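You operate a simulated robot arm through the tools that you are given. There is no shell and no other tool. Be economical: measure what you need, move in short steps, check, and stop when the job is done.

The job below is to be done with a simulated two-armed robot. You get a single attempt, and the scene is never put back.

## Task
Level the grey plate, gauge both bushes on it and scrap the worn one.
Fine: both wheels, bubble between the lines; gauge back; worn bush into the orange scrap tray.

Only the result counts: the job must be done as asked and must still hold three seconds after the hand-in. Knocking over, shifting, dropping, spilling or breaking anything else fails it.

## Robot
Two 7-joint arms with fingered hands on one trunk, on a base that drives. Base frame: it is fixed to the floor where the robot stands at the start and does not move with it; the origin is under the middle of the robot, x ahead of it, y to its left, z up. Units: mm, rad, N and s.
The left shoulder is at the start at [70, 132, 1140], the right one opposite. With the tool pointing down near the work surface each hand reaches from about 380 to 640 mm from the robot's upright axis, wherever it stands, measured 20 degrees to its own side. Places, roughly: gauge readout [700, -700, 1000]; gauge stand [700, -900, 900]; grey level plate [800, -200, 900]; inside of the orange scrap tray [400, -800, 900]; pink plate wheel [800, -100, 1000]; white plate wheel [800, -300, 1000]. Payload 2.3 kg a hand.
Tool frame (each hand has its own): the origin (TCP) lies between the finger pads and is the grasp point; the fingertips stand 25 mm ahead of it; z points along the fingers, y is the line along which they close. Largest opening 88 mm; the body of the gripper starts 29 mm behind the TCP. The gripper is a hand of 3 fingers: y runs from the thumb to the fingers, the wrist lies at [-13, -97, -162] in the tool frame, and closing takes about 1.5 s.
Orientation is told as [roll, pitch, yaw] about the base's x, y, z axes, in that order, counted from this pose: with the fingers straight down and the wrist toward the robot, the tool's x, y and z point along [0, 1, 0], [1, 0, 0] and [0, 0, -1] of the base frame.

## Interface
- The arms move only by the tool play_rows. It takes "left_moves", "right_moves" or both (then of equal length, played together; a hand with none holds still); each is a list of rows, each a list of 6 numbers: the shift along the tool's x, y, z in m, then the turn, a rotation vector about the tool's x, y, z in rad. In form: [[x, y, z, wx, wy, wz], ...]. A call has 1 to 12 rows; each row shifts and turns the commanded pose from where the row before left it, along the tool's axes as they then stand. "left_grip" and "right_grip" are, for a hand that has rows, the finger opening in m, from 0 to 0.088, set as the call begins (left out, the last holds). A row lasts 0.2 s, in which the tool goes at most 50 mm and 0.15 rad; a call with a longer step from one row to the next is refused whole, and so is a gripper value outside its range. A pose out of reach is approached as far as the arm can. The call stops where the force on the tool passes 90 N (or 10 N more than at its start, if that is more) or the arm is blocked; 0.2 s more then pass. Each finger travels about 108 mm/s and halts on what it meets, pressing with about 26 N; the grip force reading is that of the motor and also rises with nothing between the fingers. The clock runs only during rows and for 0.2 s after the last one: add rows that do not move to give the fingers time. It gives the time, the measured TCP pose, the force on the tool (base axes), the opening and the grip force at its end, in the units of the frame above (readings bear some noise), with the torque about the TCP (base axes, N m) and any sound that the robot's microphone picked up.
- Cameras (640 x 400 px; columns grow to the right, rows downward): "scene" is now at [136.4, -31.1, 1478.6]; the picture's right is [-0.33, -0.94, 0.00], its down [-0.40, 0.14, -0.91] and it looks along [0.85, -0.30, -0.42] (base axes); focal length 255 px, centre (320, 200). "left" rides on the left gripper at [-58, -85, -99] in its tool frame; the picture's right is [-0.67, -0.35, 0.66], its down [0.69, -0.63, 0.37] and it looks along [0.29, 0.69, 0.66] (tool axes); focal length 261 px, centre (320, 200). "right" rides on the right gripper at [58, -85, -100] in its tool frame; the picture's right is [-0.67, 0.35, -0.66], its down [-0.69, -0.63, 0.37] and it looks along [-0.28, 0.69, 0.66] (tool axes); focal length 261 px, centre (320, 200). There is no depth. A picture from a camera that has moved, and an enlarged one, comes with that camera's place and axes in the base frame and with its lens.
- camera(camera): a new picture of that camera. The clock stands still meanwhile.
- raise_lower(by): slides the trunk up (or, below 0, down) by that many mm; the arms and the scene camera ride with it, the base frame stays. It gives what a move gives, with no picture.
- roll_base(legs): drives the robot by 1 to 6 legs, each [ahead, left, turn to the left] in mm, mm and rad, along the robot's own axes; the way and the turn of a leg run together, so that a leg with both is an arc; at most 1500 mm and 3.142 rad a leg. The arms and the cameras ride along, it lands a little off, and it stops where it bumps. It gives what a move gives.
- set_grasp(shape, hand): the hand has 3 fingers and takes this shape, open, in about a second: jaw (thumb against the fingers, like two jaws); tri (thumb and two fingers); tip (a fingertip pinch); poke (one finger out to press); point (the index stretched); flat (the hand flat); cup (the hand cupped); fist (a fist). The gripper value then closes the fingers along that shape, each until it touches; the sizes above hold for jaw. It gives what a move gives, with no picture.
- turn_head(pan, tilt): turns the head with the scene camera to pan (to the left, within 1.501 rad either way) and tilt (down, from -0.506 to 1.204), counted from straight ahead of the robot. It gives what a move gives.
- inspect(camera, box): a new picture of the part [left, top, right, bottom] of that camera's present view, enlarged. The clock stands still meanwhile.
- hand_in(): hands the job in; it is judged then, once.

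Work in short steps. Places have to be worked out from the pictures, the camera data and where the tool is seen: move nearer, look again, correct. Check each grasp and each placing, and mend what went wrong. You have 120 turns and 108 pictures in all, those below and enlarged ones among them. Open the grippers and draw the arms clear of the work before you hand the job in, unless the task says otherwise; then end with one line.

The tools are called after "Emit:" by a JSON object that holds its "name" and its "arguments". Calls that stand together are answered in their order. play_rows: Moves the arms, as the interface text tells. Its arguments: {"type":"object","properties":{"left_moves":{"type":"array","items":{"type":"array","items":{"type":"number"}}},"left_grip":{"type":"number"},"right_moves":{"type":"array","items":{"type":"array","items":{"type":"number"}}},"right_grip":{"type":"number"}},"required":[]} The other tools are called the same way: raise_lower (by) slides the trunk up or down; set_grasp (shape, hand) gives the hand a shape; roll_base (legs) drives the base; turn_head (pan, tilt) turns the head that bears the scene camera; camera (camera) takes a picture; inspect (camera, box) takes an enlarged picture of a part of a camera's view; hand_in () hands the job in.

At the start:

```text
t: 0.0
left_ee_pos: [382.9, 85.5, 1348.1]
left_tool_rot: [0.001, 0.0, 0.0]
left_wrist_force: [-0.1, 0.5, 0.1]
left_ft_torque: [0.0, 0.0, 0.0]
left_width: 87.4
left_gripper_force: 0.0
left_shape: jaw
right_ee_pos: [314.2, -217.0, 1336.6]
right_tool_rot: [0.0, 0.001, 0.001]
right_wrist_force: [0.3, -0.8, -0.1]
right_ft_torque: [0.0, 0.01, -0.01]
right_width: 87.7
right_gripper_force: 0.1
right_shape: jaw
trunk travel left (down, up): [-698.0, 142.0]
robot x, y, heading: [2.0, 1.3, 0.0]
head pan, tilt: [-0.34, 0.435]
```

scene: 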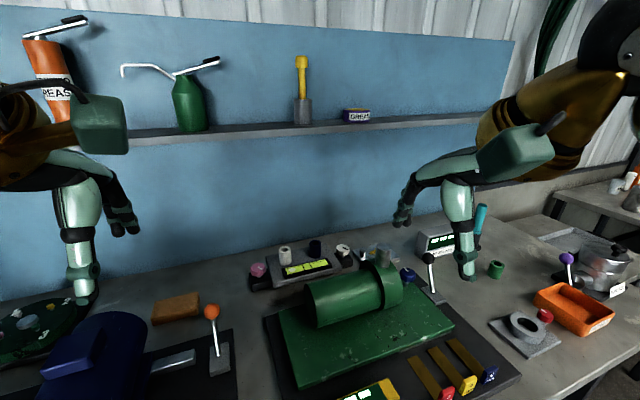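
right: 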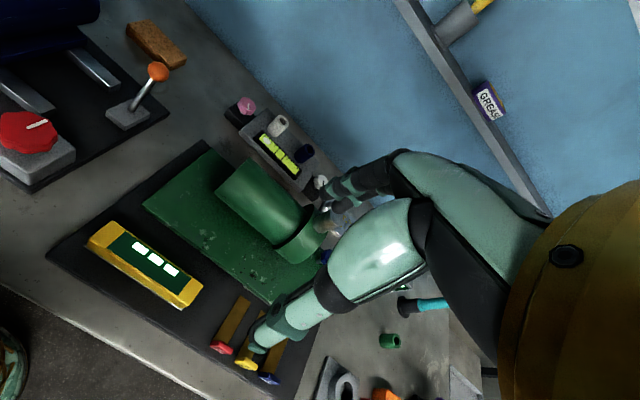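
left: 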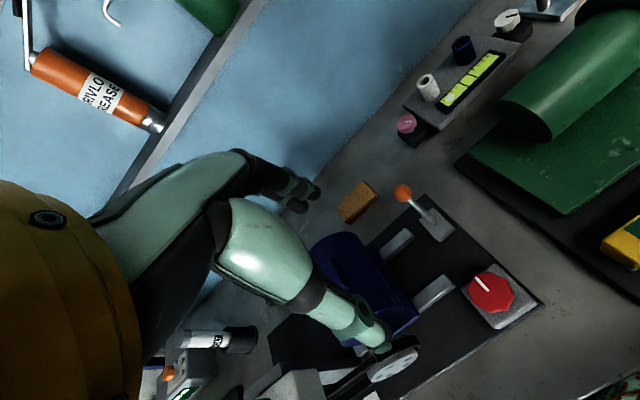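

The level plate lies behind the green machine, with the gauge gear to the right. I'll zoom in on both.

Emit:
{"name": "inspect", "arguments": {"camera": "scene", "box": [230, 220, 430, 345]}}

Emit:
{"name": "inspect", "arguments": {"camera": "scene", "box": [400, 200, 640, 350]}}

```text
3.20 times, centred on (330, 282) of scene
camera zoom: at [136.4, -31.1, 1478.6], right [-0.33, -0.94, 0.0], down [-0.4, 0.14, -0.91], along [0.85, -0.3, -0.42], focal length 817 px, centre (288, -64)
```

zoom: 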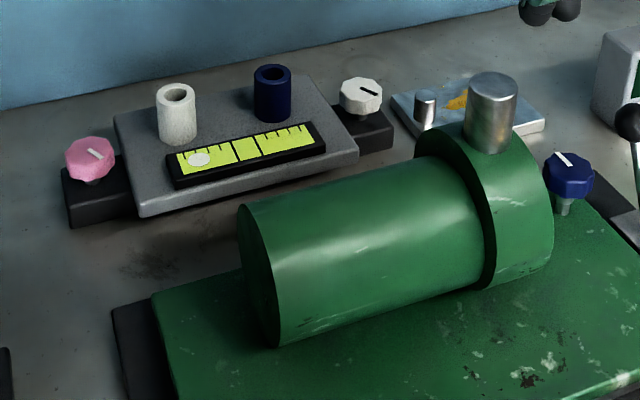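

```text
2.67 times, centred on (520, 275) of scene
camera zoom: at [136.4, -31.1, 1478.6], right [-0.33, -0.94, 0.0], down [-0.4, 0.14, -0.91], along [0.85, -0.3, -0.42], focal length 681 px, centre (-213, 0)
```

zoom: 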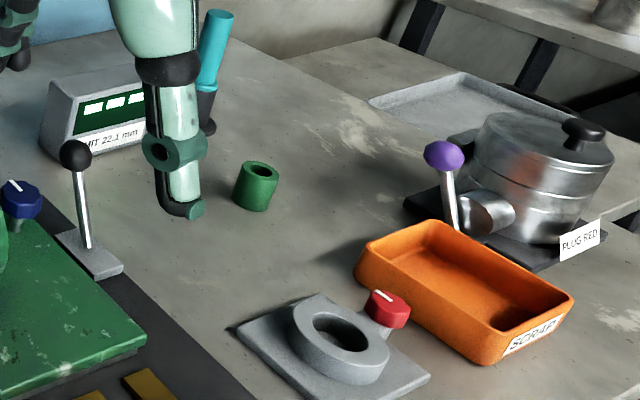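

The plate carries a white and a navy bush, with the bubble off to the left. I'll turn the head to see the near bench edge and the gauge corner.

Emit:
{"name": "turn_head", "arguments": {"pan": -0.75, "tilt": 0.6}}

Emit:
{"name": "camera", "arguments": {"camera": "scene"}}

Emit:
{"name": "turn_head", "arguments": {"pan": 0.0, "tilt": 1.15}}

Emit:
{"name": "camera", "arguments": {"camera": "scene"}}

```text
t: 0.9
left_ee_pos: [382.6, 87.4, 1349.4]
left_tool_rot: [0.0, -0.001, 0.001]
left_wrist_force: [-0.4, 0.6, -0.2]
left_ft_torque: [-0.05, 0.01, -0.01]
left_width: 87.7
left_gripper_force: 0.1
left_shape: jaw
right_ee_pos: [313.3, -216.3, 1335.9]
right_tool_rot: [-0.001, 0.0, 0.0]
right_wrist_force: [0.5, 0.4, 0.3]
right_ft_torque: [-0.01, -0.02, -0.03]
right_width: 87.5
right_gripper_force: 0.1
right_shape: jaw
trunk travel left (down, up): [-698.0, 142.0]
robot x, y, heading: [1.1, 3.0, -0.002]
head pan, tilt: [-0.75, 0.6]
```

```text
102 pictures are left
camera scene: at [114.2, -60.5, 1463.7], right [-0.68, -0.73, 0.0], down [-0.41, 0.38, -0.83], along [0.6, -0.56, -0.56], focal length 255 px, centre (320, 200)
```

scene: 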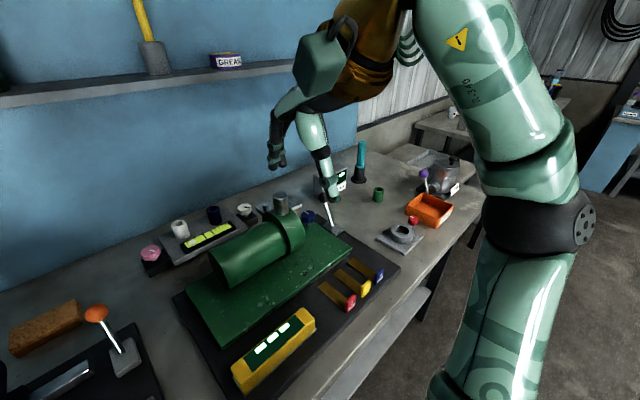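

```text
t: 2.0
left_ee_pos: [382.5, 87.1, 1347.3]
left_tool_rot: [0.0, -0.001, 0.002]
left_wrist_force: [-0.1, 0.4, 0.1]
left_ft_torque: [-0.02, 0.01, 0.0]
left_width: 87.7
left_gripper_force: 0.0
left_shape: jaw
right_ee_pos: [313.5, -218.1, 1335.7]
right_tool_rot: [0.0, -0.001, -0.001]
right_wrist_force: [0.7, -0.1, -0.6]
right_ft_torque: [-0.02, 0.01, -0.03]
right_width: 87.5
right_gripper_force: 0.0
right_shape: jaw
trunk travel left (down, up): [-698.0, 142.0]
robot x, y, heading: [-0.9, -0.4, 0.002]
head pan, tilt: [0.0, 1.15]
```

```text
101 pictures are left
camera scene: at [109.1, -0.5, 1422.0], right [0.0, -1.0, 0.0], down [-0.91, 0.0, -0.41], along [0.41, 0.0, -0.91], focal length 255 px, centre (320, 200)
```

scene: 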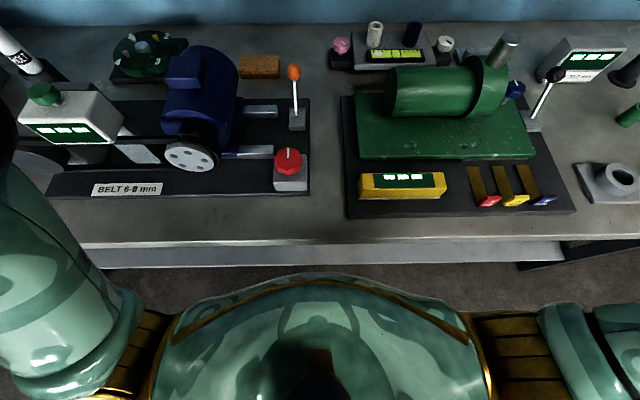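

The bench edge is at x≈250 and the plate is at x≈800, so I need to get closer. I'll drive ahead carefully with the head aimed at the plate.

Emit:
{"name": "roll_base", "arguments": {"legs": [[100, 0, 0]]}}

Emit:
{"name": "turn_head", "arguments": {"pan": -0.3, "tilt": 0.7}}

Emit:
{"name": "camera", "arguments": {"camera": "scene"}}

```text
t: 3.1
left_ee_pos: [477.7, 86.0, 1348.1]
left_tool_rot: [0.001, -0.004, -0.001]
left_wrist_force: [-0.1, 0.1, 0.1]
left_ft_torque: [0.03, -0.07, 0.03]
left_width: 87.4
left_gripper_force: 0.0
left_shape: jaw
right_ee_pos: [408.0, -218.7, 1337.1]
right_tool_rot: [-0.001, -0.004, -0.001]
right_wrist_force: [-0.3, -0.4, 0.2]
right_ft_torque: [0.0, 0.02, -0.01]
right_width: 87.5
right_gripper_force: 0.1
right_shape: jaw
trunk travel left (down, up): [-698.0, 142.0]
robot x, y, heading: [99.8, -0.0, -0.003]
head pan, tilt: [0.0, 1.15]
```

```text
t: 4.0
left_ee_pos: [483.3, 85.0, 1347.6]
left_tool_rot: [0.002, 0.002, -0.002]
left_wrist_force: [-0.4, 0.1, 0.7]
left_ft_torque: [0.02, 0.02, 0.0]
left_width: 87.6
left_gripper_force: 0.1
left_shape: jaw
right_ee_pos: [413.7, -219.9, 1336.4]
right_tool_rot: [0.0, 0.0, -0.001]
right_wrist_force: [0.4, -0.9, -0.1]
right_ft_torque: [-0.01, -0.02, 0.0]
right_width: 87.9
right_gripper_force: 0.0
right_shape: jaw
trunk travel left (down, up): [-698.0, 142.0]
robot x, y, heading: [99.2, 0.7, 0.001]
head pan, tilt: [-0.3, 0.7]
```

```text
100 pictures are left
camera scene: at [231.2, -25.7, 1454.9], right [-0.3, -0.95, 0.0], down [-0.62, 0.19, -0.76], along [0.73, -0.23, -0.65], focal length 255 px, centre (320, 200)
```

scene: 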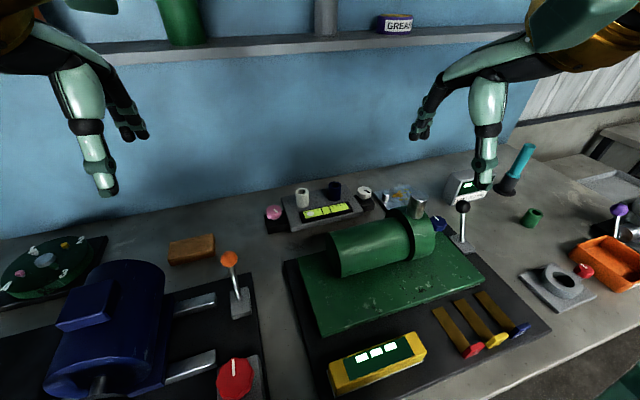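

Triangulated: pink wheel ≈ (801,-62,935), white wheel ≈ (813,-360,935). I'll check how near my body is to the bench edge.

Emit:
{"name": "turn_head", "arguments": {"pan": 0.0, "tilt": 1.2}}

Emit:
{"name": "camera", "arguments": {"camera": "scene"}}

```text
t: 5.0
left_ee_pos: [481.6, 86.0, 1348.7]
left_tool_rot: [0.0, 0.0, -0.003]
left_wrist_force: [0.9, 0.7, -0.5]
left_ft_torque: [-0.01, 0.02, -0.01]
left_width: 87.5
left_gripper_force: 0.0
left_shape: jaw
right_ee_pos: [413.9, -218.1, 1336.0]
right_tool_rot: [0.0, 0.0, -0.001]
right_wrist_force: [-0.4, 1.1, 0.7]
right_ft_torque: [-0.02, 0.01, 0.01]
right_width: 87.7
right_gripper_force: 0.1
right_shape: jaw
trunk travel left (down, up): [-698.0, 142.0]
robot x, y, heading: [99.8, -0.4, 0.002]
head pan, tilt: [0.0, 1.201]
```

```text
99 pictures are left
camera scene: at [205.2, -0.7, 1419.2], right [0.0, -1.0, 0.0], down [-0.93, 0.0, -0.36], along [0.36, 0.0, -0.93], focal length 255 px, centre (320, 200)
```

scene: 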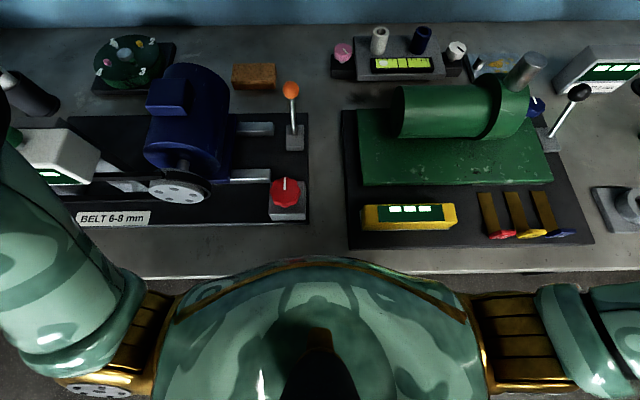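

The torso may clear the edge, so I'll edge forward a bit more and watch for a bump.

Emit:
{"name": "roll_base", "arguments": {"legs": [[50, 0, 0]]}}

```text
t: 5.9
left_ee_pos: [523.3, 85.3, 1352.3]
left_tool_rot: [0.0, -0.008, -0.002]
left_wrist_force: [-0.7, 0.5, -0.6]
left_ft_torque: [0.0, -0.02, 0.01]
left_width: 87.8
left_gripper_force: 0.1
left_shape: jaw
right_ee_pos: [453.6, -218.1, 1338.2]
right_tool_rot: [0.002, -0.007, -0.003]
right_wrist_force: [-0.1, -0.3, 0.3]
right_ft_torque: [0.02, -0.03, 0.02]
right_width: 87.6
right_gripper_force: 0.2
right_shape: jaw
trunk travel left (down, up): [-698.0, 142.0]
robot x, y, heading: [149.3, -0.3, 0.001]
head pan, tilt: [0.0, 1.201]
```

No bump. Now I'll slide right so that the pink wheel lies in front of the left hand and the white wheel in front of the right, then go a little further forward.

Emit:
{"name": "roll_base", "arguments": {"legs": [[0, -210, 0], [30, 0, 0]]}}

Emit:
{"name": "turn_head", "arguments": {"pan": 0.0, "tilt": 0.85}}

Emit:
{"name": "camera", "arguments": {"camera": "scene"}}

```text
t: 8.1
left_ee_pos: [555.1, -125.4, 1347.5]
left_tool_rot: [0.001, -0.001, -0.005]
left_wrist_force: [0.1, 0.0, -0.2]
left_ft_torque: [-0.01, 0.0, -0.01]
left_width: 87.7
left_gripper_force: 0.1
left_shape: jaw
right_ee_pos: [484.5, -428.3, 1336.2]
right_tool_rot: [-0.003, 0.003, -0.004]
right_wrist_force: [0.3, 0.0, 0.8]
right_ft_torque: [-0.04, 0.05, 0.02]
right_width: 87.8
right_gripper_force: 0.1
right_shape: jaw
trunk travel left (down, up): [-698.0, 142.0]
robot x, y, heading: [171.9, -210.1, -0.003]
head pan, tilt: [0.0, 1.201]
stopped in leg 2: the robot was blocked; the commanded pose is now the measured one
```

```text
t: 8.9
left_ee_pos: [553.4, -127.7, 1348.1]
left_tool_rot: [0.0, 0.001, -0.004]
left_wrist_force: [0.1, -1.1, 0.3]
left_ft_torque: [-0.01, -0.03, -0.06]
left_width: 87.8
left_gripper_force: 0.1
left_shape: jaw
right_ee_pos: [482.6, -431.7, 1336.0]
right_tool_rot: [0.0, 0.0, -0.005]
right_wrist_force: [0.0, 0.3, -0.1]
right_ft_torque: [-0.01, -0.01, 0.02]
right_width: 87.6
right_gripper_force: 0.2
right_shape: jaw
trunk travel left (down, up): [-698.0, 142.0]
robot x, y, heading: [169.7, -207.3, -0.008]
head pan, tilt: [0.0, 0.85]
```

```text
98 pictures are left
camera scene: at [297.9, -212.3, 1442.7], right [-0.01, -1.0, 0.0], down [-0.75, 0.0, -0.66], along [0.66, 0.0, -0.75], focal length 255 px, centre (320, 200)
```

scene: 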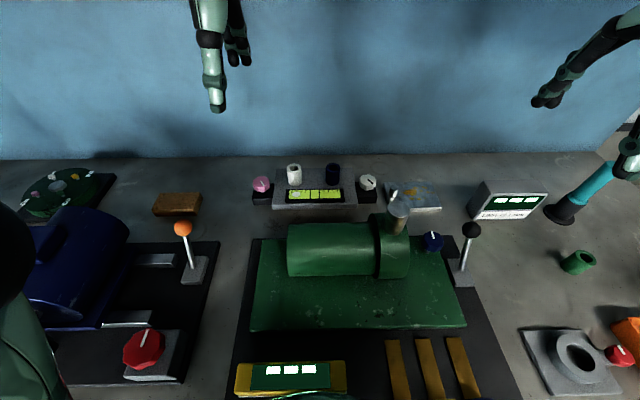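

The base bottoms out at x≈170, which is good enough. I'll zoom in on the plate from here.

Emit:
{"name": "inspect", "arguments": {"camera": "scene", "box": [240, 150, 400, 250]}}

Emit:
{"name": "inspect", "arguments": {"camera": "scene", "box": [460, 130, 640, 242]}}

```text
4.00 times, centred on (320, 200) of scene
camera zoom: at [297.9, -212.3, 1442.7], right [-0.01, -1.0, 0.0], down [-0.75, 0.0, -0.66], along [0.66, 0.0, -0.75], focal length 1022 px, centre (320, 200)
```

zoom: 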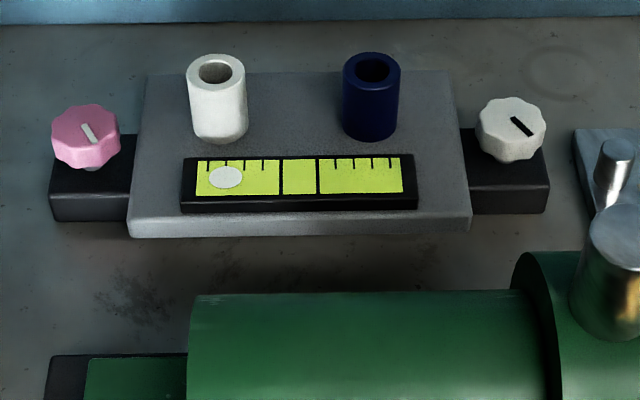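

```text
3.56 times, centred on (550, 186) of scene
camera zoom: at [297.9, -212.3, 1442.7], right [-0.01, -1.0, 0.0], down [-0.75, 0.0, -0.66], along [0.66, 0.0, -0.75], focal length 908 px, centre (-498, 250)
```

zoom: 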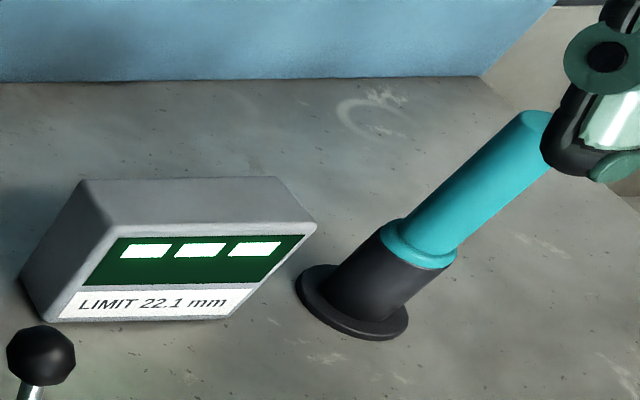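

The bubble sits at the left. Both wheels look like ~49 mm knobs on vertical axes. I'll bring each hand about 110 mm above its wheel with the jaws open.

Emit:
{"name": "play_rows", "arguments": {"right_moves": [[0.0077, 0.0328, 0.0286, 0, 0, 0], [0.0077, 0.0328, 0.0286, 0, 0, 0], [0.0077, 0.0328, 0.0286, 0, 0, 0], [0.0077, 0.0328, 0.0286, 0, 0, 0], [0.0077, 0.0328, 0.0286, 0, 0, 0], [0.0077, 0.0328, 0.0286, 0, 0, 0], [0.0077, 0.0328, 0.0286, 0, 0, 0], [0.0077, 0.0328, 0.0286, 0, 0, 0], [0.0077, 0.0328, 0.0286, 0, 0, 0], [0.0077, 0.0328, 0.0286, 0, 0, 0], [0, 0, 0, 0, 0, 0]], "left_moves": [[0.0073, 0.0251, 0.0298, 0, 0, 0], [0.0073, 0.0251, 0.0298, 0, 0, 0], [0.0073, 0.0251, 0.0298, 0, 0, 0], [0.0073, 0.0251, 0.0298, 0, 0, 0], [0.0073, 0.0251, 0.0298, 0, 0, 0], [0.0073, 0.0251, 0.0298, 0, 0, 0], [0.0073, 0.0251, 0.0298, 0, 0, 0], [0.0073, 0.0251, 0.0298, 0, 0, 0], [0.0073, 0.0251, 0.0298, 0, 0, 0], [0.0073, 0.0251, 0.0298, 0, 0, 0], [0, 0, 0, 0, 0, 0]], "right_grip": 0.088, "left_grip": 0.088}}

Emit:
{"name": "camera", "arguments": {"camera": "scene"}}

Emit:
{"name": "camera", "arguments": {"camera": "right"}}

Emit:
{"name": "camera", "arguments": {"camera": "left"}}

```text
t: 11.3
left_ee_pos: [772.0, -67.9, 1059.9]
left_tool_rot: [-0.002, 0.0, -0.006]
left_wrist_force: [0.0, 0.5, 0.2]
left_ft_torque: [0.01, -0.01, 0.0]
left_width: 87.8
left_gripper_force: 0.0
left_shape: jaw
left hand out of reach, approached as far as the arm can: row 9, 10
right_ee_pos: [770.5, -362.9, 1058.4]
right_tool_rot: [0.001, -0.002, -0.006]
right_wrist_force: [-0.1, -1.2, 0.0]
right_ft_torque: [0.01, 0.0, -0.02]
right_width: 87.7
right_gripper_force: 0.1
right_shape: jaw
right hand out of reach, approached as far as the arm can: row 9, 10
trunk travel left (down, up): [-698.0, 142.0]
robot x, y, heading: [168.4, -212.8, -0.007]
head pan, tilt: [0.0, 0.85]
```

```text
95 pictures are left
camera scene: at [297.9, -212.0, 1442.8], right [-0.01, -1.0, 0.0], down [-0.75, 0.0, -0.66], along [0.66, 0.0, -0.75], focal length 255 px, centre (320, 200)
```

scene: 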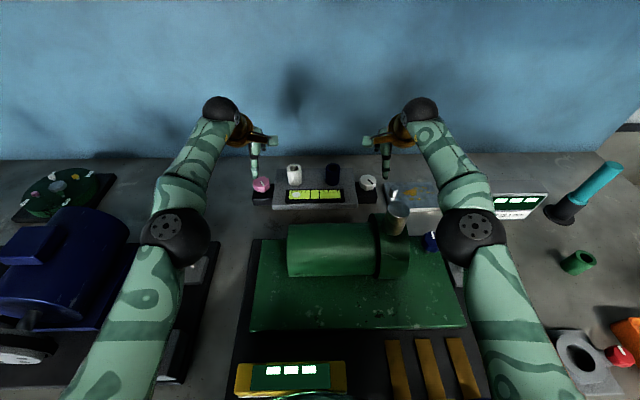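

```text
94 pictures are left
camera right: at [686.1, -304.5, 1157.4], right [0.34, -0.67, 0.66], down [-0.63, -0.68, -0.37], along [0.69, -0.29, -0.66], focal length 261 px, centre (320, 200)
```

right: 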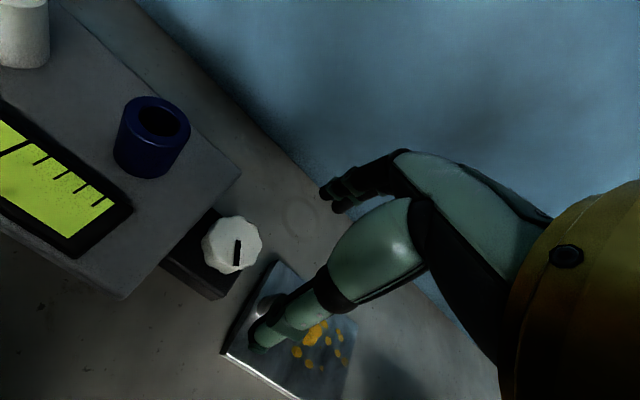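

```text
93 pictures are left
camera left: at [686.4, -125.8, 1158.9], right [-0.35, -0.67, -0.66], down [-0.62, 0.69, -0.37], along [0.7, 0.28, -0.66], focal length 261 px, centre (320, 200)
```

left: 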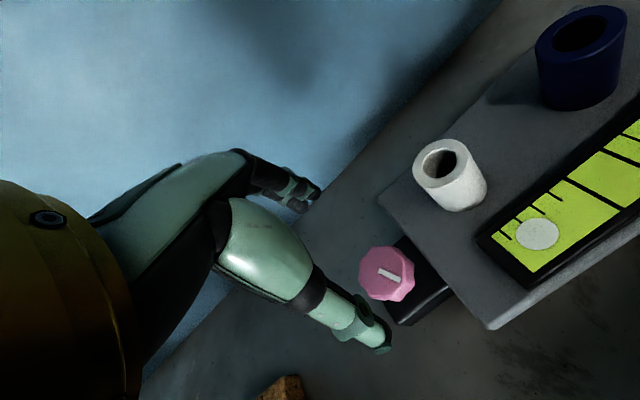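

The hands are short of x by about 20 mm because of reach. I'll pitch the fingers slightly forward (0.15 rad) and see where the hands come to.

Emit:
{"name": "play_rows", "arguments": {"right_moves": [[0, 0, 0, -0.15, 0, 0], [0, 0, 0.03, 0, 0, 0], [0, 0, 0, 0, 0, 0]], "left_moves": [[0, 0, 0, -0.15, 0, 0], [0, 0, 0.03, 0, 0, 0], [0, 0, 0, 0, 0, 0]]}}

```text
t: 12.1
left_ee_pos: [800.4, -76.0, 1034.9]
left_tool_rot: [0.0, -0.148, -0.004]
left_wrist_force: [0.3, 0.8, -0.4]
left_ft_torque: [0.02, 0.0, -0.02]
left_width: 87.8
left_gripper_force: 0.1
left_shape: jaw
left hand out of reach, approached as far as the arm can: row 1
right_ee_pos: [775.5, -363.6, 1030.0]
right_tool_rot: [0.0, -0.152, -0.007]
right_wrist_force: [0.8, -0.2, -0.2]
right_ft_torque: [0.0, -0.01, 0.03]
right_width: 87.6
right_gripper_force: 0.1
right_shape: jaw
trunk travel left (down, up): [-698.0, 142.0]
robot x, y, heading: [171.4, -212.9, -0.006]
head pan, tilt: [0.0, 0.85]
```

The tilt gives enough reach. I'll move over the wheels to z≈975 and check alignment.

Emit:
{"name": "play_rows", "arguments": {"right_moves": [[0.0058, 0.0066, 0.0288, 0, 0, 0], [0.0058, 0.0066, 0.0288, 0, 0, 0], [0, 0, 0, 0, 0, 0]], "left_moves": [[0.0095, -0.0094, 0.0289, 0, 0, 0], [0.0095, -0.0094, 0.0289, 0, 0, 0], [0, 0, 0, 0, 0, 0]]}}

Emit:
{"name": "camera", "arguments": {"camera": "right"}}

Emit:
{"name": "camera", "arguments": {"camera": "left"}}

Emit:
{"name": "inspect", "arguments": {"camera": "scene", "box": [240, 150, 400, 250]}}

```text
t: 12.9
left_ee_pos: [801.3, -64.6, 973.3]
left_tool_rot: [0.001, -0.151, -0.007]
left_wrist_force: [-2.6, -0.7, 2.2]
left_ft_torque: [-0.01, 0.04, 0.02]
left_width: 87.6
left_gripper_force: 0.1
left_shape: jaw
left hand out of reach, approached as far as the arm can: row 1, 2
right_ee_pos: [795.2, -351.6, 974.1]
right_tool_rot: [-0.001, -0.151, -0.005]
right_wrist_force: [0.2, -1.0, -0.6]
right_ft_torque: [-0.03, 0.03, -0.02]
right_width: 87.5
right_gripper_force: 0.1
right_shape: jaw
trunk travel left (down, up): [-698.0, 142.0]
robot x, y, heading: [170.9, -212.2, -0.008]
head pan, tilt: [0.0, 0.85]
```

```text
92 pictures are left
camera right: at [698.0, -293.2, 1059.5], right [0.24, -0.67, 0.7], down [-0.57, -0.68, -0.46], along [0.78, -0.29, -0.55], focal length 261 px, centre (320, 200)
```

right: 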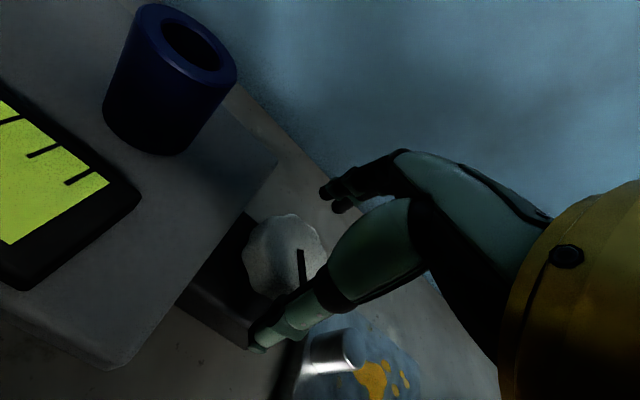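

```text
91 pictures are left
camera left: at [701.1, -121.9, 1058.5], right [-0.25, -0.67, -0.7], down [-0.56, 0.69, -0.46], along [0.79, 0.28, -0.55], focal length 261 px, centre (320, 200)
```

left: 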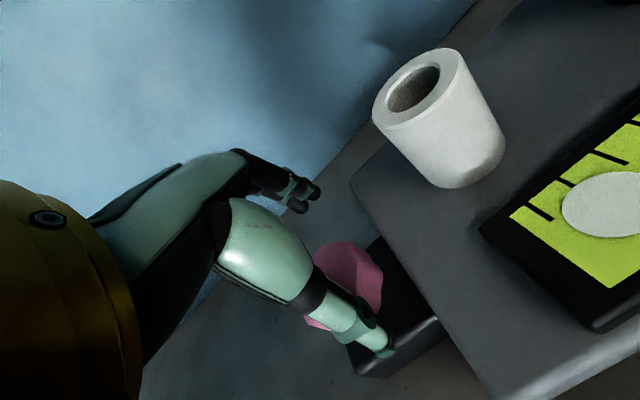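

```text
4.00 times, centred on (320, 200) of scene
camera zoom: at [296.7, -212.7, 1442.9], right [-0.01, -1.0, 0.0], down [-0.75, 0.01, -0.66], along [0.66, 0.0, -0.75], focal length 1022 px, centre (320, 200)
```

zoom: 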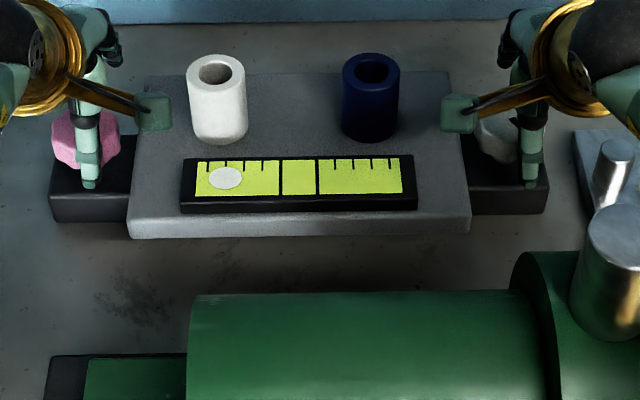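

Both views agree: white wheel ≈ (797,-350), pink ≈ (790,-55), tops z≈940. I'll lower the right hand onto the white wheel and close.

Emit:
{"name": "play_rows", "arguments": {"right_moves": [[0.001, -0.0015, 0.012, 0, 0, 0], [0.001, -0.0015, 0.012, 0, 0, 0], [0, -0.0005, 0.009, 0, 0, 0], [0, 0, 0, 0, 0, 0]]}}

Emit:
{"name": "inspect", "arguments": {"camera": "scene", "box": [320, 150, 400, 200]}}

```text
t: 13.9
left_ee_pos: [801.0, -64.5, 974.2]
left_tool_rot: [0.0, -0.152, -0.004]
left_wrist_force: [-0.6, 0.4, -0.3]
left_ft_torque: [0.03, 0.04, 0.02]
left_width: 87.8
left_gripper_force: 0.0
left_shape: jaw
right_ee_pos: [794.3, -350.2, 940.0]
right_tool_rot: [-0.001, -0.15, -0.008]
right_wrist_force: [-2.0, 0.5, 1.3]
right_ft_torque: [-0.02, 0.07, 0.03]
right_width: 87.9
right_gripper_force: 0.1
right_shape: jaw
trunk travel left (down, up): [-698.0, 142.0]
robot x, y, heading: [170.7, -209.9, -0.008]
head pan, tilt: [0.0, 0.85]
```

```text
8.00 times, centred on (360, 175) of scene
camera zoom: at [296.0, -212.1, 1443.0], right [-0.01, -1.0, 0.0], down [-0.75, 0.0, -0.66], along [0.66, 0.0, -0.75], focal length 2044 px, centre (0, 400)
```

zoom: 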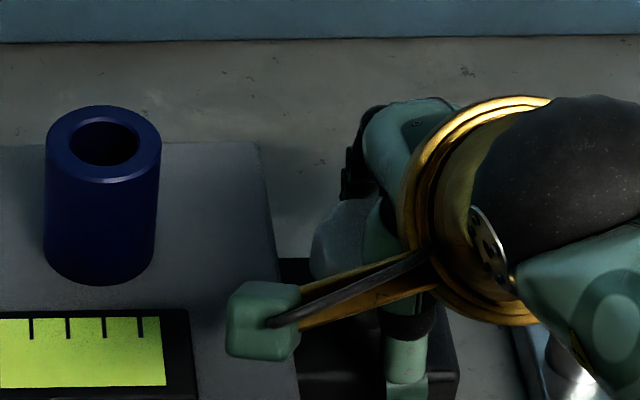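

The fingers straddle the white wheel. I'll close on it.

Emit:
{"name": "play_rows", "arguments": {"right_moves": [[0, 0, 0, 0, 0, 0], [0, 0, 0, 0, 0, 0], [0, 0, 0, 0, 0, 0], [0, 0, 0, 0, 0, 0], [0, 0, 0, 0, 0, 0]], "right_grip": 0.03}}

Emit:
{"name": "camera", "arguments": {"camera": "right"}}

```text
t: 15.1
left_ee_pos: [798.9, -64.6, 973.8]
left_tool_rot: [0.001, -0.153, -0.004]
left_wrist_force: [-1.0, 0.1, 1.6]
left_ft_torque: [-0.01, 0.03, 0.02]
left_width: 87.9
left_gripper_force: 0.1
left_shape: jaw
right_ee_pos: [795.1, -350.5, 940.0]
right_tool_rot: [0.0, -0.153, -0.004]
right_wrist_force: [-6.1, 0.1, -3.3]
right_ft_torque: [0.01, 0.26, 0.0]
right_width: 52.1
right_gripper_force: 25.9
right_shape: jaw
trunk travel left (down, up): [-698.0, 142.0]
robot x, y, heading: [168.9, -209.9, -0.006]
head pan, tilt: [0.0, 0.85]
```

```text
88 pictures are left
camera right: at [696.3, -291.9, 1025.1], right [0.24, -0.67, 0.7], down [-0.57, -0.68, -0.46], along [0.78, -0.29, -0.55], focal length 261 px, centre (320, 200)
```

right: 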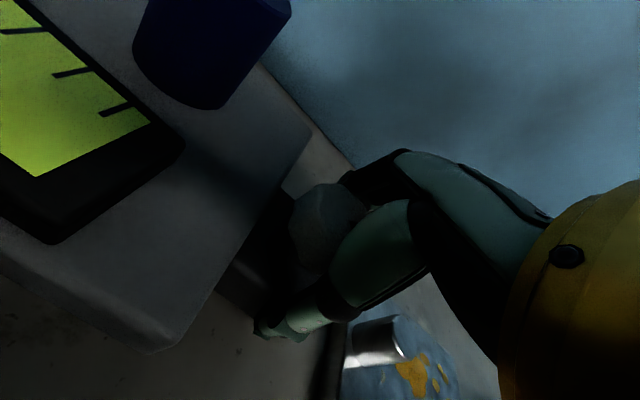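

Gripped at 52 mm. I'll turn it 0.45 rad counter-clockwise and watch the bubble.

Emit:
{"name": "play_rows", "arguments": {"right_moves": [[0, 0, 0, 0, 0.0179, -0.1187], [0, 0, 0, 0, 0.0179, -0.1187], [0, 0, 0, 0, 0.0179, -0.1187], [0, 0, 0, 0, 0.0134, -0.089], [0, 0, 0, 0, 0, 0]]}}

Emit:
{"name": "inspect", "arguments": {"camera": "scene", "box": [240, 150, 400, 250]}}

```text
t: 16.3
left_ee_pos: [811.1, -68.6, 967.3]
left_tool_rot: [0.005, -0.141, -0.005]
left_wrist_force: [-14.7, -5.1, 21.4]
left_ft_torque: [-0.1, 1.06, 0.24]
left_width: 87.8
left_gripper_force: 0.1
left_shape: jaw
right_ee_pos: [780.6, -356.3, 940.3]
right_tool_rot: [0.008, -0.145, 0.322]
right_wrist_force: [50.9, -1.7, -16.9]
right_ft_torque: [-0.24, 0.52, -1.03]
right_width: 57.8
right_gripper_force: 25.8
right_shape: jaw
right hand out of reach, approached as far as the arm can: row 1, 2, 3, 4
trunk travel left (down, up): [-698.0, 142.0]
robot x, y, heading: [171.3, -209.8, -0.007]
head pan, tilt: [0.0, 0.85]
```

```text
4.00 times, centred on (320, 200) of scene
camera zoom: at [313.8, -217.8, 1441.2], right [0.0, -1.0, 0.0], down [-0.76, 0.01, -0.65], along [0.65, 0.0, -0.76], focal length 1022 px, centre (320, 200)
```

zoom: 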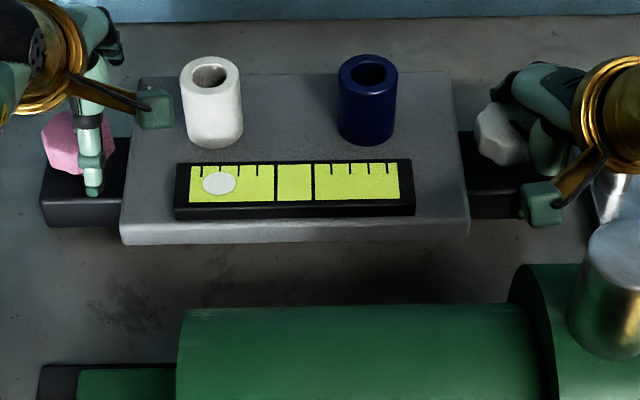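

No bubble change; the arm is at its reach limit and is dragging the base. I'll release, raise both hands and choose a better stance.

Emit:
{"name": "play_rows", "arguments": {"right_moves": [[0, 0, 0, 0, 0, 0], [0, 0, 0, 0, 0, 0], [0, 0, 0, 0, 0, 0], [0, 0, -0.02, 0, 0, 0], [0, 0, -0.03, 0, 0, 0], [0, 0, -0.03, 0, 0, 0]], "left_moves": [[0, 0, -0.005, 0, 0, 0], [0, 0, -0.01, 0, 0, 0], [0, 0, -0.02, 0, 0, 0], [0, 0, -0.03, 0, 0, 0], [0, 0, -0.03, 0, 0, 0], [0, 0, -0.03, 0, 0, 0]], "right_grip": 0.088}}

Emit:
{"name": "inspect", "arguments": {"camera": "scene", "box": [240, 150, 400, 250]}}

```text
t: 17.7
left_ee_pos: [789.3, -72.7, 1096.6]
left_tool_rot: [-0.001, -0.15, -0.007]
left_wrist_force: [1.0, 0.0, 0.1]
left_ft_torque: [0.02, 0.0, 0.02]
left_width: 87.9
left_gripper_force: 0.1
left_shape: jaw
left hand out of reach, approached as far as the arm can: row 2, 3, 4
right_ee_pos: [758.6, -355.1, 1027.8]
right_tool_rot: [-0.001, -0.15, 0.322]
right_wrist_force: [-0.2, -0.2, -0.2]
right_ft_torque: [-0.01, -0.01, -0.01]
right_width: 87.8
right_gripper_force: 0.1
right_shape: jaw
trunk travel left (down, up): [-698.0, 142.0]
robot x, y, heading: [171.2, -208.5, -0.009]
head pan, tilt: [0.0, 0.85]
```

```text
4.00 times, centred on (320, 200) of scene
camera zoom: at [297.3, -211.2, 1442.8], right [-0.01, -1.0, 0.0], down [-0.75, 0.0, -0.66], along [0.66, 0.0, -0.75], focal length 1022 px, centre (320, 200)
```

zoom: 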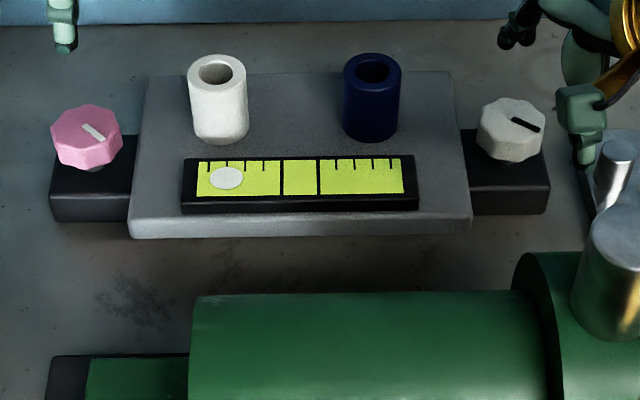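

The wheel turned only ~0.3 rad and the bubble barely moved, so many strokes are needed and reach matters. I'll raise the hands, then re-stand with the robot turned left so that its right hand points straight at the white wheel.

Emit:
{"name": "play_rows", "arguments": {"right_moves": [[0, 0, -0.04, 0, -0.016, 0.106], [0, 0, -0.04, 0, -0.016, 0.106], [0, 0, -0.03, 0, -0.016, 0.106], [0, -0.03, 0, 0, 0, 0], [0, 0, 0, 0, 0, 0]], "left_moves": [[0, -0.03, -0.03, 0, 0, 0], [0, -0.03, -0.03, 0, 0, 0], [0, -0.03, -0.03, 0, 0, 0], [0, -0.03, -0.03, 0, 0, 0], [0, 0, 0, 0, 0, 0]]}}

Emit:
{"name": "roll_base", "arguments": {"legs": [[0, -150, 0], [0, 0, 0.35]]}}

```text
t: 18.9
left_ee_pos: [733.1, -93.1, 1226.1]
left_tool_rot: [0.001, -0.148, -0.007]
left_wrist_force: [0.6, -0.9, 0.5]
left_ft_torque: [-0.01, 0.0, -0.04]
left_width: 87.9
left_gripper_force: 0.0
left_shape: jaw
left hand out of reach, approached as far as the arm can: row 1, 2, 3, 4
right_ee_pos: [712.8, -359.6, 1131.7]
right_tool_rot: [0.0, -0.15, 0.001]
right_wrist_force: [0.6, 0.2, -0.5]
right_ft_torque: [-0.02, -0.02, 0.0]
right_width: 87.7
right_gripper_force: 0.0
right_shape: jaw
trunk travel left (down, up): [-698.0, 142.0]
robot x, y, heading: [166.1, -209.7, -0.002]
head pan, tilt: [0.0, 0.85]
```

```text
t: 21.4
left_ee_pos: [656.4, -57.6, 1227.0]
left_tool_rot: [0.001, -0.149, 0.345]
left_wrist_force: [0.1, 0.3, 0.6]
left_ft_torque: [-0.01, -0.03, 0.0]
left_width: 88.0
left_gripper_force: 0.0
left_shape: jaw
right_ee_pos: [731.5, -315.7, 1131.2]
right_tool_rot: [0.0, -0.149, 0.35]
right_wrist_force: [0.3, 0.4, 0.0]
right_ft_torque: [0.01, 0.01, -0.03]
right_width: 87.9
right_gripper_force: 0.0
right_shape: jaw
trunk travel left (down, up): [-698.0, 142.0]
robot x, y, heading: [171.1, -360.1, 0.341]
head pan, tilt: [0.0, 0.85]
```

Now try gaining a little more x with the new heading.

Emit:
{"name": "roll_base", "arguments": {"legs": [[28, -10, 0]]}}

Emit:
{"name": "turn_head", "arguments": {"pan": -0.2, "tilt": 0.85}}

Emit:
{"name": "camera", "arguments": {"camera": "scene"}}

```text
t: 22.2
left_ee_pos: [685.8, -119.3, 1223.8]
left_tool_rot: [0.029, -0.142, 0.296]
left_wrist_force: [2.2, -0.8, -0.1]
left_ft_torque: [0.06, 0.17, 0.02]
left_width: 88.2
left_gripper_force: 0.1
left_shape: jaw
right_ee_pos: [751.5, -380.0, 1123.5]
right_tool_rot: [0.027, -0.144, 0.299]
right_wrist_force: [0.1, -2.3, -1.5]
right_ft_torque: [0.15, -0.04, 0.08]
right_width: 88.1
right_gripper_force: 0.0
right_shape: jaw
trunk travel left (down, up): [-698.0, 142.0]
robot x, y, heading: [173.0, -374.2, 0.299]
head pan, tilt: [0.0, 0.85]
```

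```text
t: 22.9
left_ee_pos: [676.7, -101.8, 1222.5]
left_tool_rot: [0.01, -0.147, 0.296]
left_wrist_force: [0.0, 0.5, 0.4]
left_ft_torque: [0.01, 0.02, 0.03]
left_width: 87.7
left_gripper_force: 0.0
left_shape: jaw
right_ee_pos: [742.4, -360.8, 1127.7]
right_tool_rot: [0.009, -0.146, 0.302]
right_wrist_force: [0.8, -0.9, 0.0]
right_ft_torque: [-0.03, 0.01, 0.02]
right_width: 88.0
right_gripper_force: 0.0
right_shape: jaw
trunk travel left (down, up): [-698.0, 142.0]
robot x, y, heading: [171.9, -374.0, 0.302]
head pan, tilt: [-0.201, 0.85]
```

```text
85 pictures are left
camera scene: at [297.5, -353.5, 1442.9], right [0.1, -0.99, 0.0], down [-0.75, -0.07, -0.66], along [0.66, 0.07, -0.75], focal length 255 px, centre (320, 200)
```

scene: 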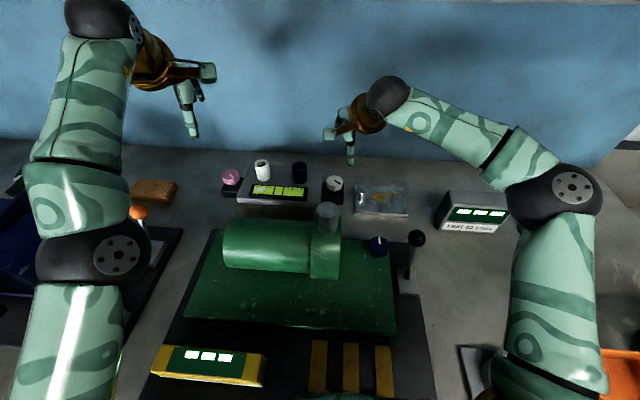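

The base is at its stop. I'll back off a few mm and take a high-zoom baseline of the bubble and wheels.

Emit:
{"name": "roll_base", "arguments": {"legs": [[-4, 0, 0]]}}

Emit:
{"name": "inspect", "arguments": {"camera": "scene", "box": [215, 155, 351, 240]}}

Emit:
{"name": "camera", "arguments": {"camera": "right"}}

```text
t: 23.6
left_ee_pos: [674.5, -99.4, 1220.5]
left_tool_rot: [0.008, -0.142, 0.296]
left_wrist_force: [0.2, -0.3, 0.6]
left_ft_torque: [-0.03, 0.01, -0.01]
left_width: 88.1
left_gripper_force: 0.1
left_shape: jaw
right_ee_pos: [740.6, -358.9, 1127.5]
right_tool_rot: [0.006, -0.144, 0.302]
right_wrist_force: [-0.3, 0.1, -0.3]
right_ft_torque: [-0.02, -0.01, 0.03]
right_width: 88.0
right_gripper_force: 0.1
right_shape: jaw
trunk travel left (down, up): [-698.0, 142.0]
robot x, y, heading: [172.0, -377.4, 0.301]
head pan, tilt: [-0.201, 0.85]
```

```text
4.71 times, centred on (283, 198) of scene
camera zoom: at [295.3, -352.2, 1442.8], right [0.1, -0.99, 0.0], down [-0.75, -0.08, -0.66], along [0.66, 0.06, -0.75], focal length 1202 px, centre (494, 212)
```

zoom: 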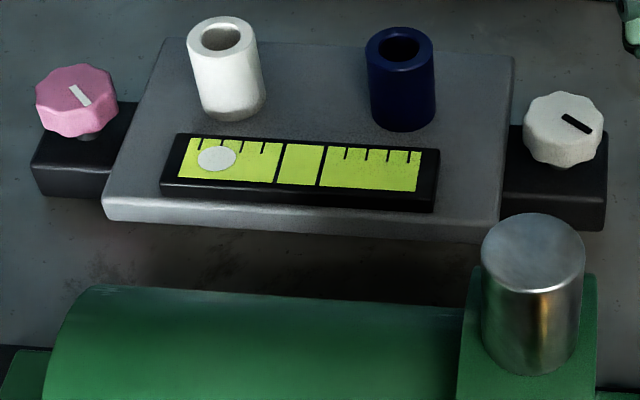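

```text
83 pictures are left
camera right: at [628.7, -335.4, 1213.9], right [0.44, -0.57, 0.69], down [-0.34, -0.82, -0.46], along [0.83, -0.03, -0.55], focal length 261 px, centre (320, 200)
```

right: 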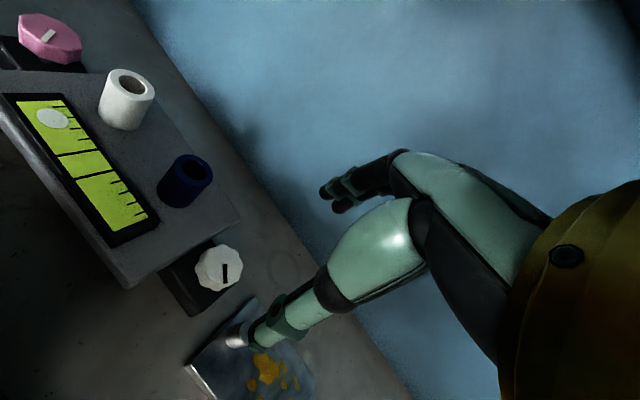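

The white wheel is again at ≈ (797,-347). I'll square the hand and come down to just above the wheel.

Emit:
{"name": "play_rows", "arguments": {"right_moves": [[0, 0, 0, 0, -0.0147, 0.0989], [0, 0, 0, 0, -0.0147, 0.0989], [0, 0, 0, 0, -0.0147, 0.0989], [0.0028, 0.0087, 0.0372, 0, 0, 0], [0.0028, 0.0087, 0.0372, 0, 0, 0], [0.0028, 0.0087, 0.0372, 0, 0, 0], [0.0028, 0.0087, 0.0372, 0, 0, 0], [0, 0, 0, 0, 0, 0]]}}

Emit:
{"name": "camera", "arguments": {"camera": "right"}}

```text
t: 25.4
left_ee_pos: [673.3, -101.2, 1222.1]
left_tool_rot: [0.009, -0.144, 0.297]
left_wrist_force: [-0.4, -0.4, 0.0]
left_ft_torque: [0.0, -0.03, 0.03]
left_width: 88.1
left_gripper_force: 0.2
left_shape: jaw
right_ee_pos: [795.7, -348.4, 985.7]
right_tool_rot: [0.008, -0.146, 0.003]
right_wrist_force: [-0.9, -0.2, -0.3]
right_ft_torque: [0.02, -0.04, -0.03]
right_width: 87.6
right_gripper_force: 0.1
right_shape: jaw
trunk travel left (down, up): [-698.0, 142.0]
robot x, y, heading: [170.6, -373.8, 0.303]
head pan, tilt: [-0.201, 0.85]
```

```text
82 pictures are left
camera right: at [697.3, -292.3, 1071.7], right [0.25, -0.67, 0.69], down [-0.57, -0.68, -0.46], along [0.78, -0.28, -0.56], focal length 261 px, centre (320, 200)
```

right: 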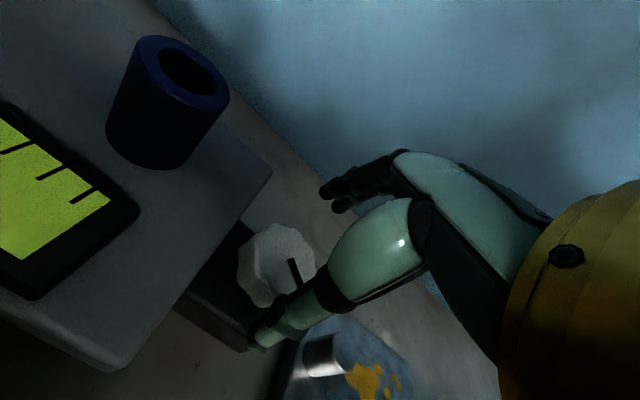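

Well aligned and within reach. I'll lower, grip, and turn counter-clockwise 0.6 rad.

Emit:
{"name": "play_rows", "arguments": {"right_moves": [[0, -0.0017, 0.015, 0, 0, 0], [0, -0.0017, 0.015, 0, 0, 0], [0, -0.0017, 0.0147, 0, 0, 0], [0, 0, 0, 0, 0, 0]]}}

Emit:
{"name": "play_rows", "arguments": {"right_moves": [[0, 0, 0, 0, 0, 0], [0, 0, 0, 0, 0, 0], [0, 0, 0, 0, 0, 0], [0, 0, 0, 0, 0.0179, -0.1187], [0, 0, 0, 0, 0.0179, -0.1187], [0, 0, 0, 0, 0.0179, -0.1187], [0, 0, 0, 0, 0.0179, -0.1187], [0, 0, 0, 0, 0.0179, -0.1187], [0, 0, 0, 0, 0, 0]], "right_grip": 0.03}}

Emit:
{"name": "inspect", "arguments": {"camera": "scene", "box": [215, 155, 351, 240]}}

```text
t: 26.4
left_ee_pos: [673.0, -101.6, 1222.4]
left_tool_rot: [0.009, -0.144, 0.298]
left_wrist_force: [0.4, 0.7, 0.2]
left_ft_torque: [0.01, 0.01, 0.02]
left_width: 88.1
left_gripper_force: 0.1
left_shape: jaw
right_ee_pos: [795.2, -349.5, 940.6]
right_tool_rot: [0.007, -0.143, 0.003]
right_wrist_force: [-2.5, -0.4, 1.7]
right_ft_torque: [0.03, 0.03, 0.04]
right_width: 88.2
right_gripper_force: 0.1
right_shape: jaw
trunk travel left (down, up): [-698.0, 142.0]
robot x, y, heading: [173.5, -377.4, 0.302]
head pan, tilt: [-0.201, 0.85]
```

```text
t: 28.4
left_ee_pos: [676.0, -105.2, 1222.0]
left_tool_rot: [0.012, -0.145, 0.296]
left_wrist_force: [-0.1, -0.8, -0.2]
left_ft_torque: [0.01, -0.02, 0.0]
left_width: 88.0
left_gripper_force: 0.1
left_shape: jaw
right_ee_pos: [797.5, -353.3, 939.8]
right_tool_rot: [0.015, -0.15, 0.539]
right_wrist_force: [0.0, -8.4, -2.6]
right_ft_torque: [-0.1, -0.15, -0.98]
right_width: 50.6
right_gripper_force: 26.1
right_shape: jaw
right hand out of reach, approached as far as the arm can: row 8
trunk travel left (down, up): [-698.0, 142.0]
robot x, y, heading: [173.1, -374.4, 0.3]
head pan, tilt: [-0.201, 0.85]
```

```text
4.71 times, centred on (283, 198) of scene
camera zoom: at [296.8, -358.3, 1442.8], right [0.1, -1.0, 0.0], down [-0.75, -0.07, -0.66], along [0.66, 0.07, -0.75], focal length 1202 px, centre (494, 212)
```

zoom: 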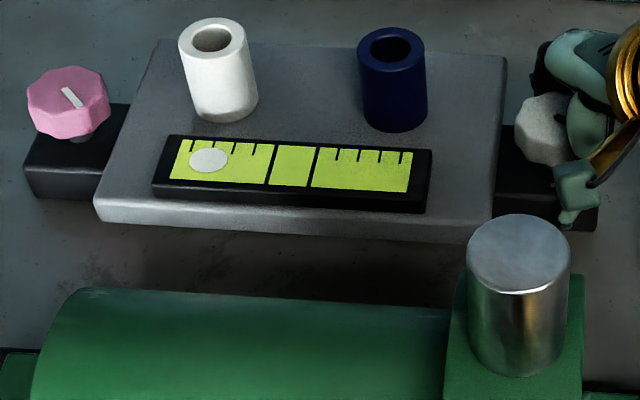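

The bubble hasn't moved; it may be pegged at its end. I'll release, lift and check that the wheel itself turned.

Emit:
{"name": "play_rows", "arguments": {"right_moves": [[0, 0, 0, 0, 0, 0], [0, 0, 0, 0, 0, 0], [0, 0, -0.02, 0, 0, 0], [0, 0, -0.03, 0, 0, 0], [0, 0, 0, 0, 0, 0]], "right_grip": 0.088}}

Emit:
{"name": "inspect", "arguments": {"camera": "scene", "box": [215, 155, 351, 240]}}

```text
t: 29.6
left_ee_pos: [674.4, -100.7, 1222.2]
left_tool_rot: [0.011, -0.144, 0.298]
left_wrist_force: [0.1, -0.3, 0.0]
left_ft_torque: [0.01, 0.02, 0.03]
left_width: 87.8
left_gripper_force: 0.1
left_shape: jaw
right_ee_pos: [790.9, -353.0, 990.4]
right_tool_rot: [0.012, -0.147, 0.544]
right_wrist_force: [1.0, -0.2, 0.0]
right_ft_torque: [0.01, 0.03, -0.03]
right_width: 88.0
right_gripper_force: 0.1
right_shape: jaw
trunk travel left (down, up): [-698.0, 142.0]
robot x, y, heading: [168.3, -377.4, 0.297]
head pan, tilt: [-0.201, 0.85]
```

```text
4.71 times, centred on (283, 198) of scene
camera zoom: at [296.4, -354.0, 1442.7], right [0.1, -0.99, 0.0], down [-0.75, -0.08, -0.66], along [0.66, 0.07, -0.75], focal length 1202 px, centre (494, 212)
```

zoom: 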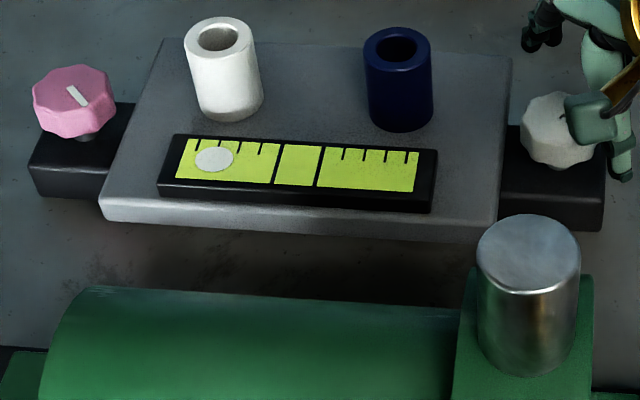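

I'll use the right hand camera to read the wheel pointer.

Emit:
{"name": "camera", "arguments": {"camera": "right"}}

```text
79 pictures are left
camera right: at [677.3, -355.4, 1076.2], right [0.56, -0.45, 0.69], down [-0.13, -0.88, -0.46], along [0.82, 0.17, -0.55], focal length 261 px, centre (320, 200)
```

right: 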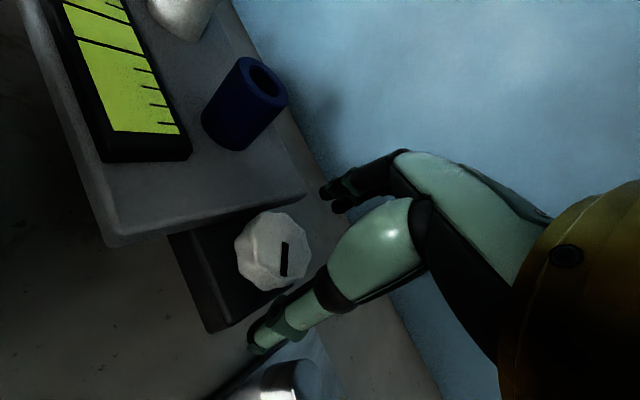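

The wheel slipped: the hand turned 0.54 but the wheel only ~0.2 rad. It may be at a stop this way, so I'll grip again and try clockwise.

Emit:
{"name": "play_rows", "arguments": {"right_moves": [[0, 0, 0.017, 0, 0, 0], [0, 0, 0.017, 0, 0, 0], [0, 0, 0.0165, 0, 0, 0], [0, 0, 0, 0, 0, 0]]}}

Emit:
{"name": "play_rows", "arguments": {"right_moves": [[0, 0, 0, 0, 0, 0], [0, 0, 0, 0, 0, 0], [0, 0, 0, 0, 0, 0], [0, 0, 0, 0, -0.0179, 0.1187], [0, 0, 0, 0, -0.0179, 0.1187], [0, 0, 0, 0, -0.0179, 0.1187], [0, 0, 0, 0, -0.0179, 0.1187], [0, 0, 0, 0, 0, 0]], "right_grip": 0.02}}

Emit:
{"name": "inspect", "arguments": {"camera": "scene", "box": [215, 155, 351, 240]}}

```text
t: 30.6
left_ee_pos: [672.9, -101.6, 1222.4]
left_tool_rot: [0.01, -0.144, 0.295]
left_wrist_force: [-0.5, 0.8, 0.7]
left_ft_torque: [0.0, 0.0, 0.0]
left_width: 87.8
left_gripper_force: 0.2
left_shape: jaw
right_ee_pos: [796.5, -348.8, 941.0]
right_tool_rot: [0.011, -0.151, 0.541]
right_wrist_force: [-1.4, -3.8, 4.0]
right_ft_torque: [-0.1, 0.21, 0.09]
right_width: 87.8
right_gripper_force: 0.0
right_shape: jaw
trunk travel left (down, up): [-698.0, 142.0]
robot x, y, heading: [171.5, -376.4, 0.302]
head pan, tilt: [-0.201, 0.85]
```

```text
t: 32.5
left_ee_pos: [678.1, -106.9, 1221.0]
left_tool_rot: [0.016, -0.143, 0.296]
left_wrist_force: [-0.5, 1.2, 0.1]
left_ft_torque: [0.03, 0.02, 0.02]
left_width: 87.8
left_gripper_force: 0.1
left_shape: jaw
right_ee_pos: [800.3, -355.2, 937.8]
right_tool_rot: [0.012, -0.141, 0.06]
right_wrist_force: [9.9, -14.1, -1.8]
right_ft_torque: [0.5, -0.69, 0.9]
right_width: 25.1
right_gripper_force: 26.3
right_shape: jaw
trunk travel left (down, up): [-698.0, 142.0]
robot x, y, heading: [170.4, -374.8, 0.299]
head pan, tilt: [-0.201, 0.85]
```

```text
4.71 times, centred on (283, 198) of scene
camera zoom: at [301.1, -361.8, 1442.3], right [0.1, -1.0, -0.01], down [-0.75, -0.07, -0.66], along [0.65, 0.07, -0.75], focal length 1202 px, centre (494, 212)
```

zoom: 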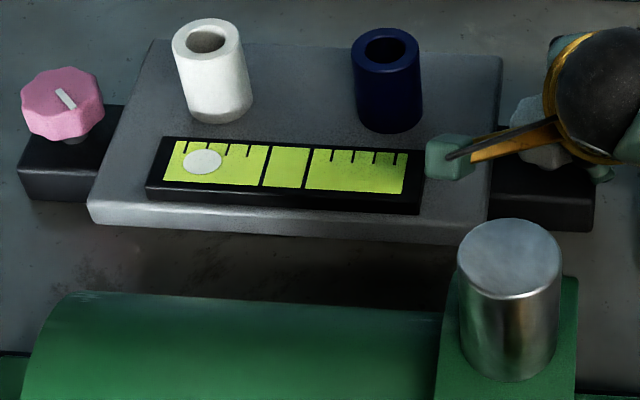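

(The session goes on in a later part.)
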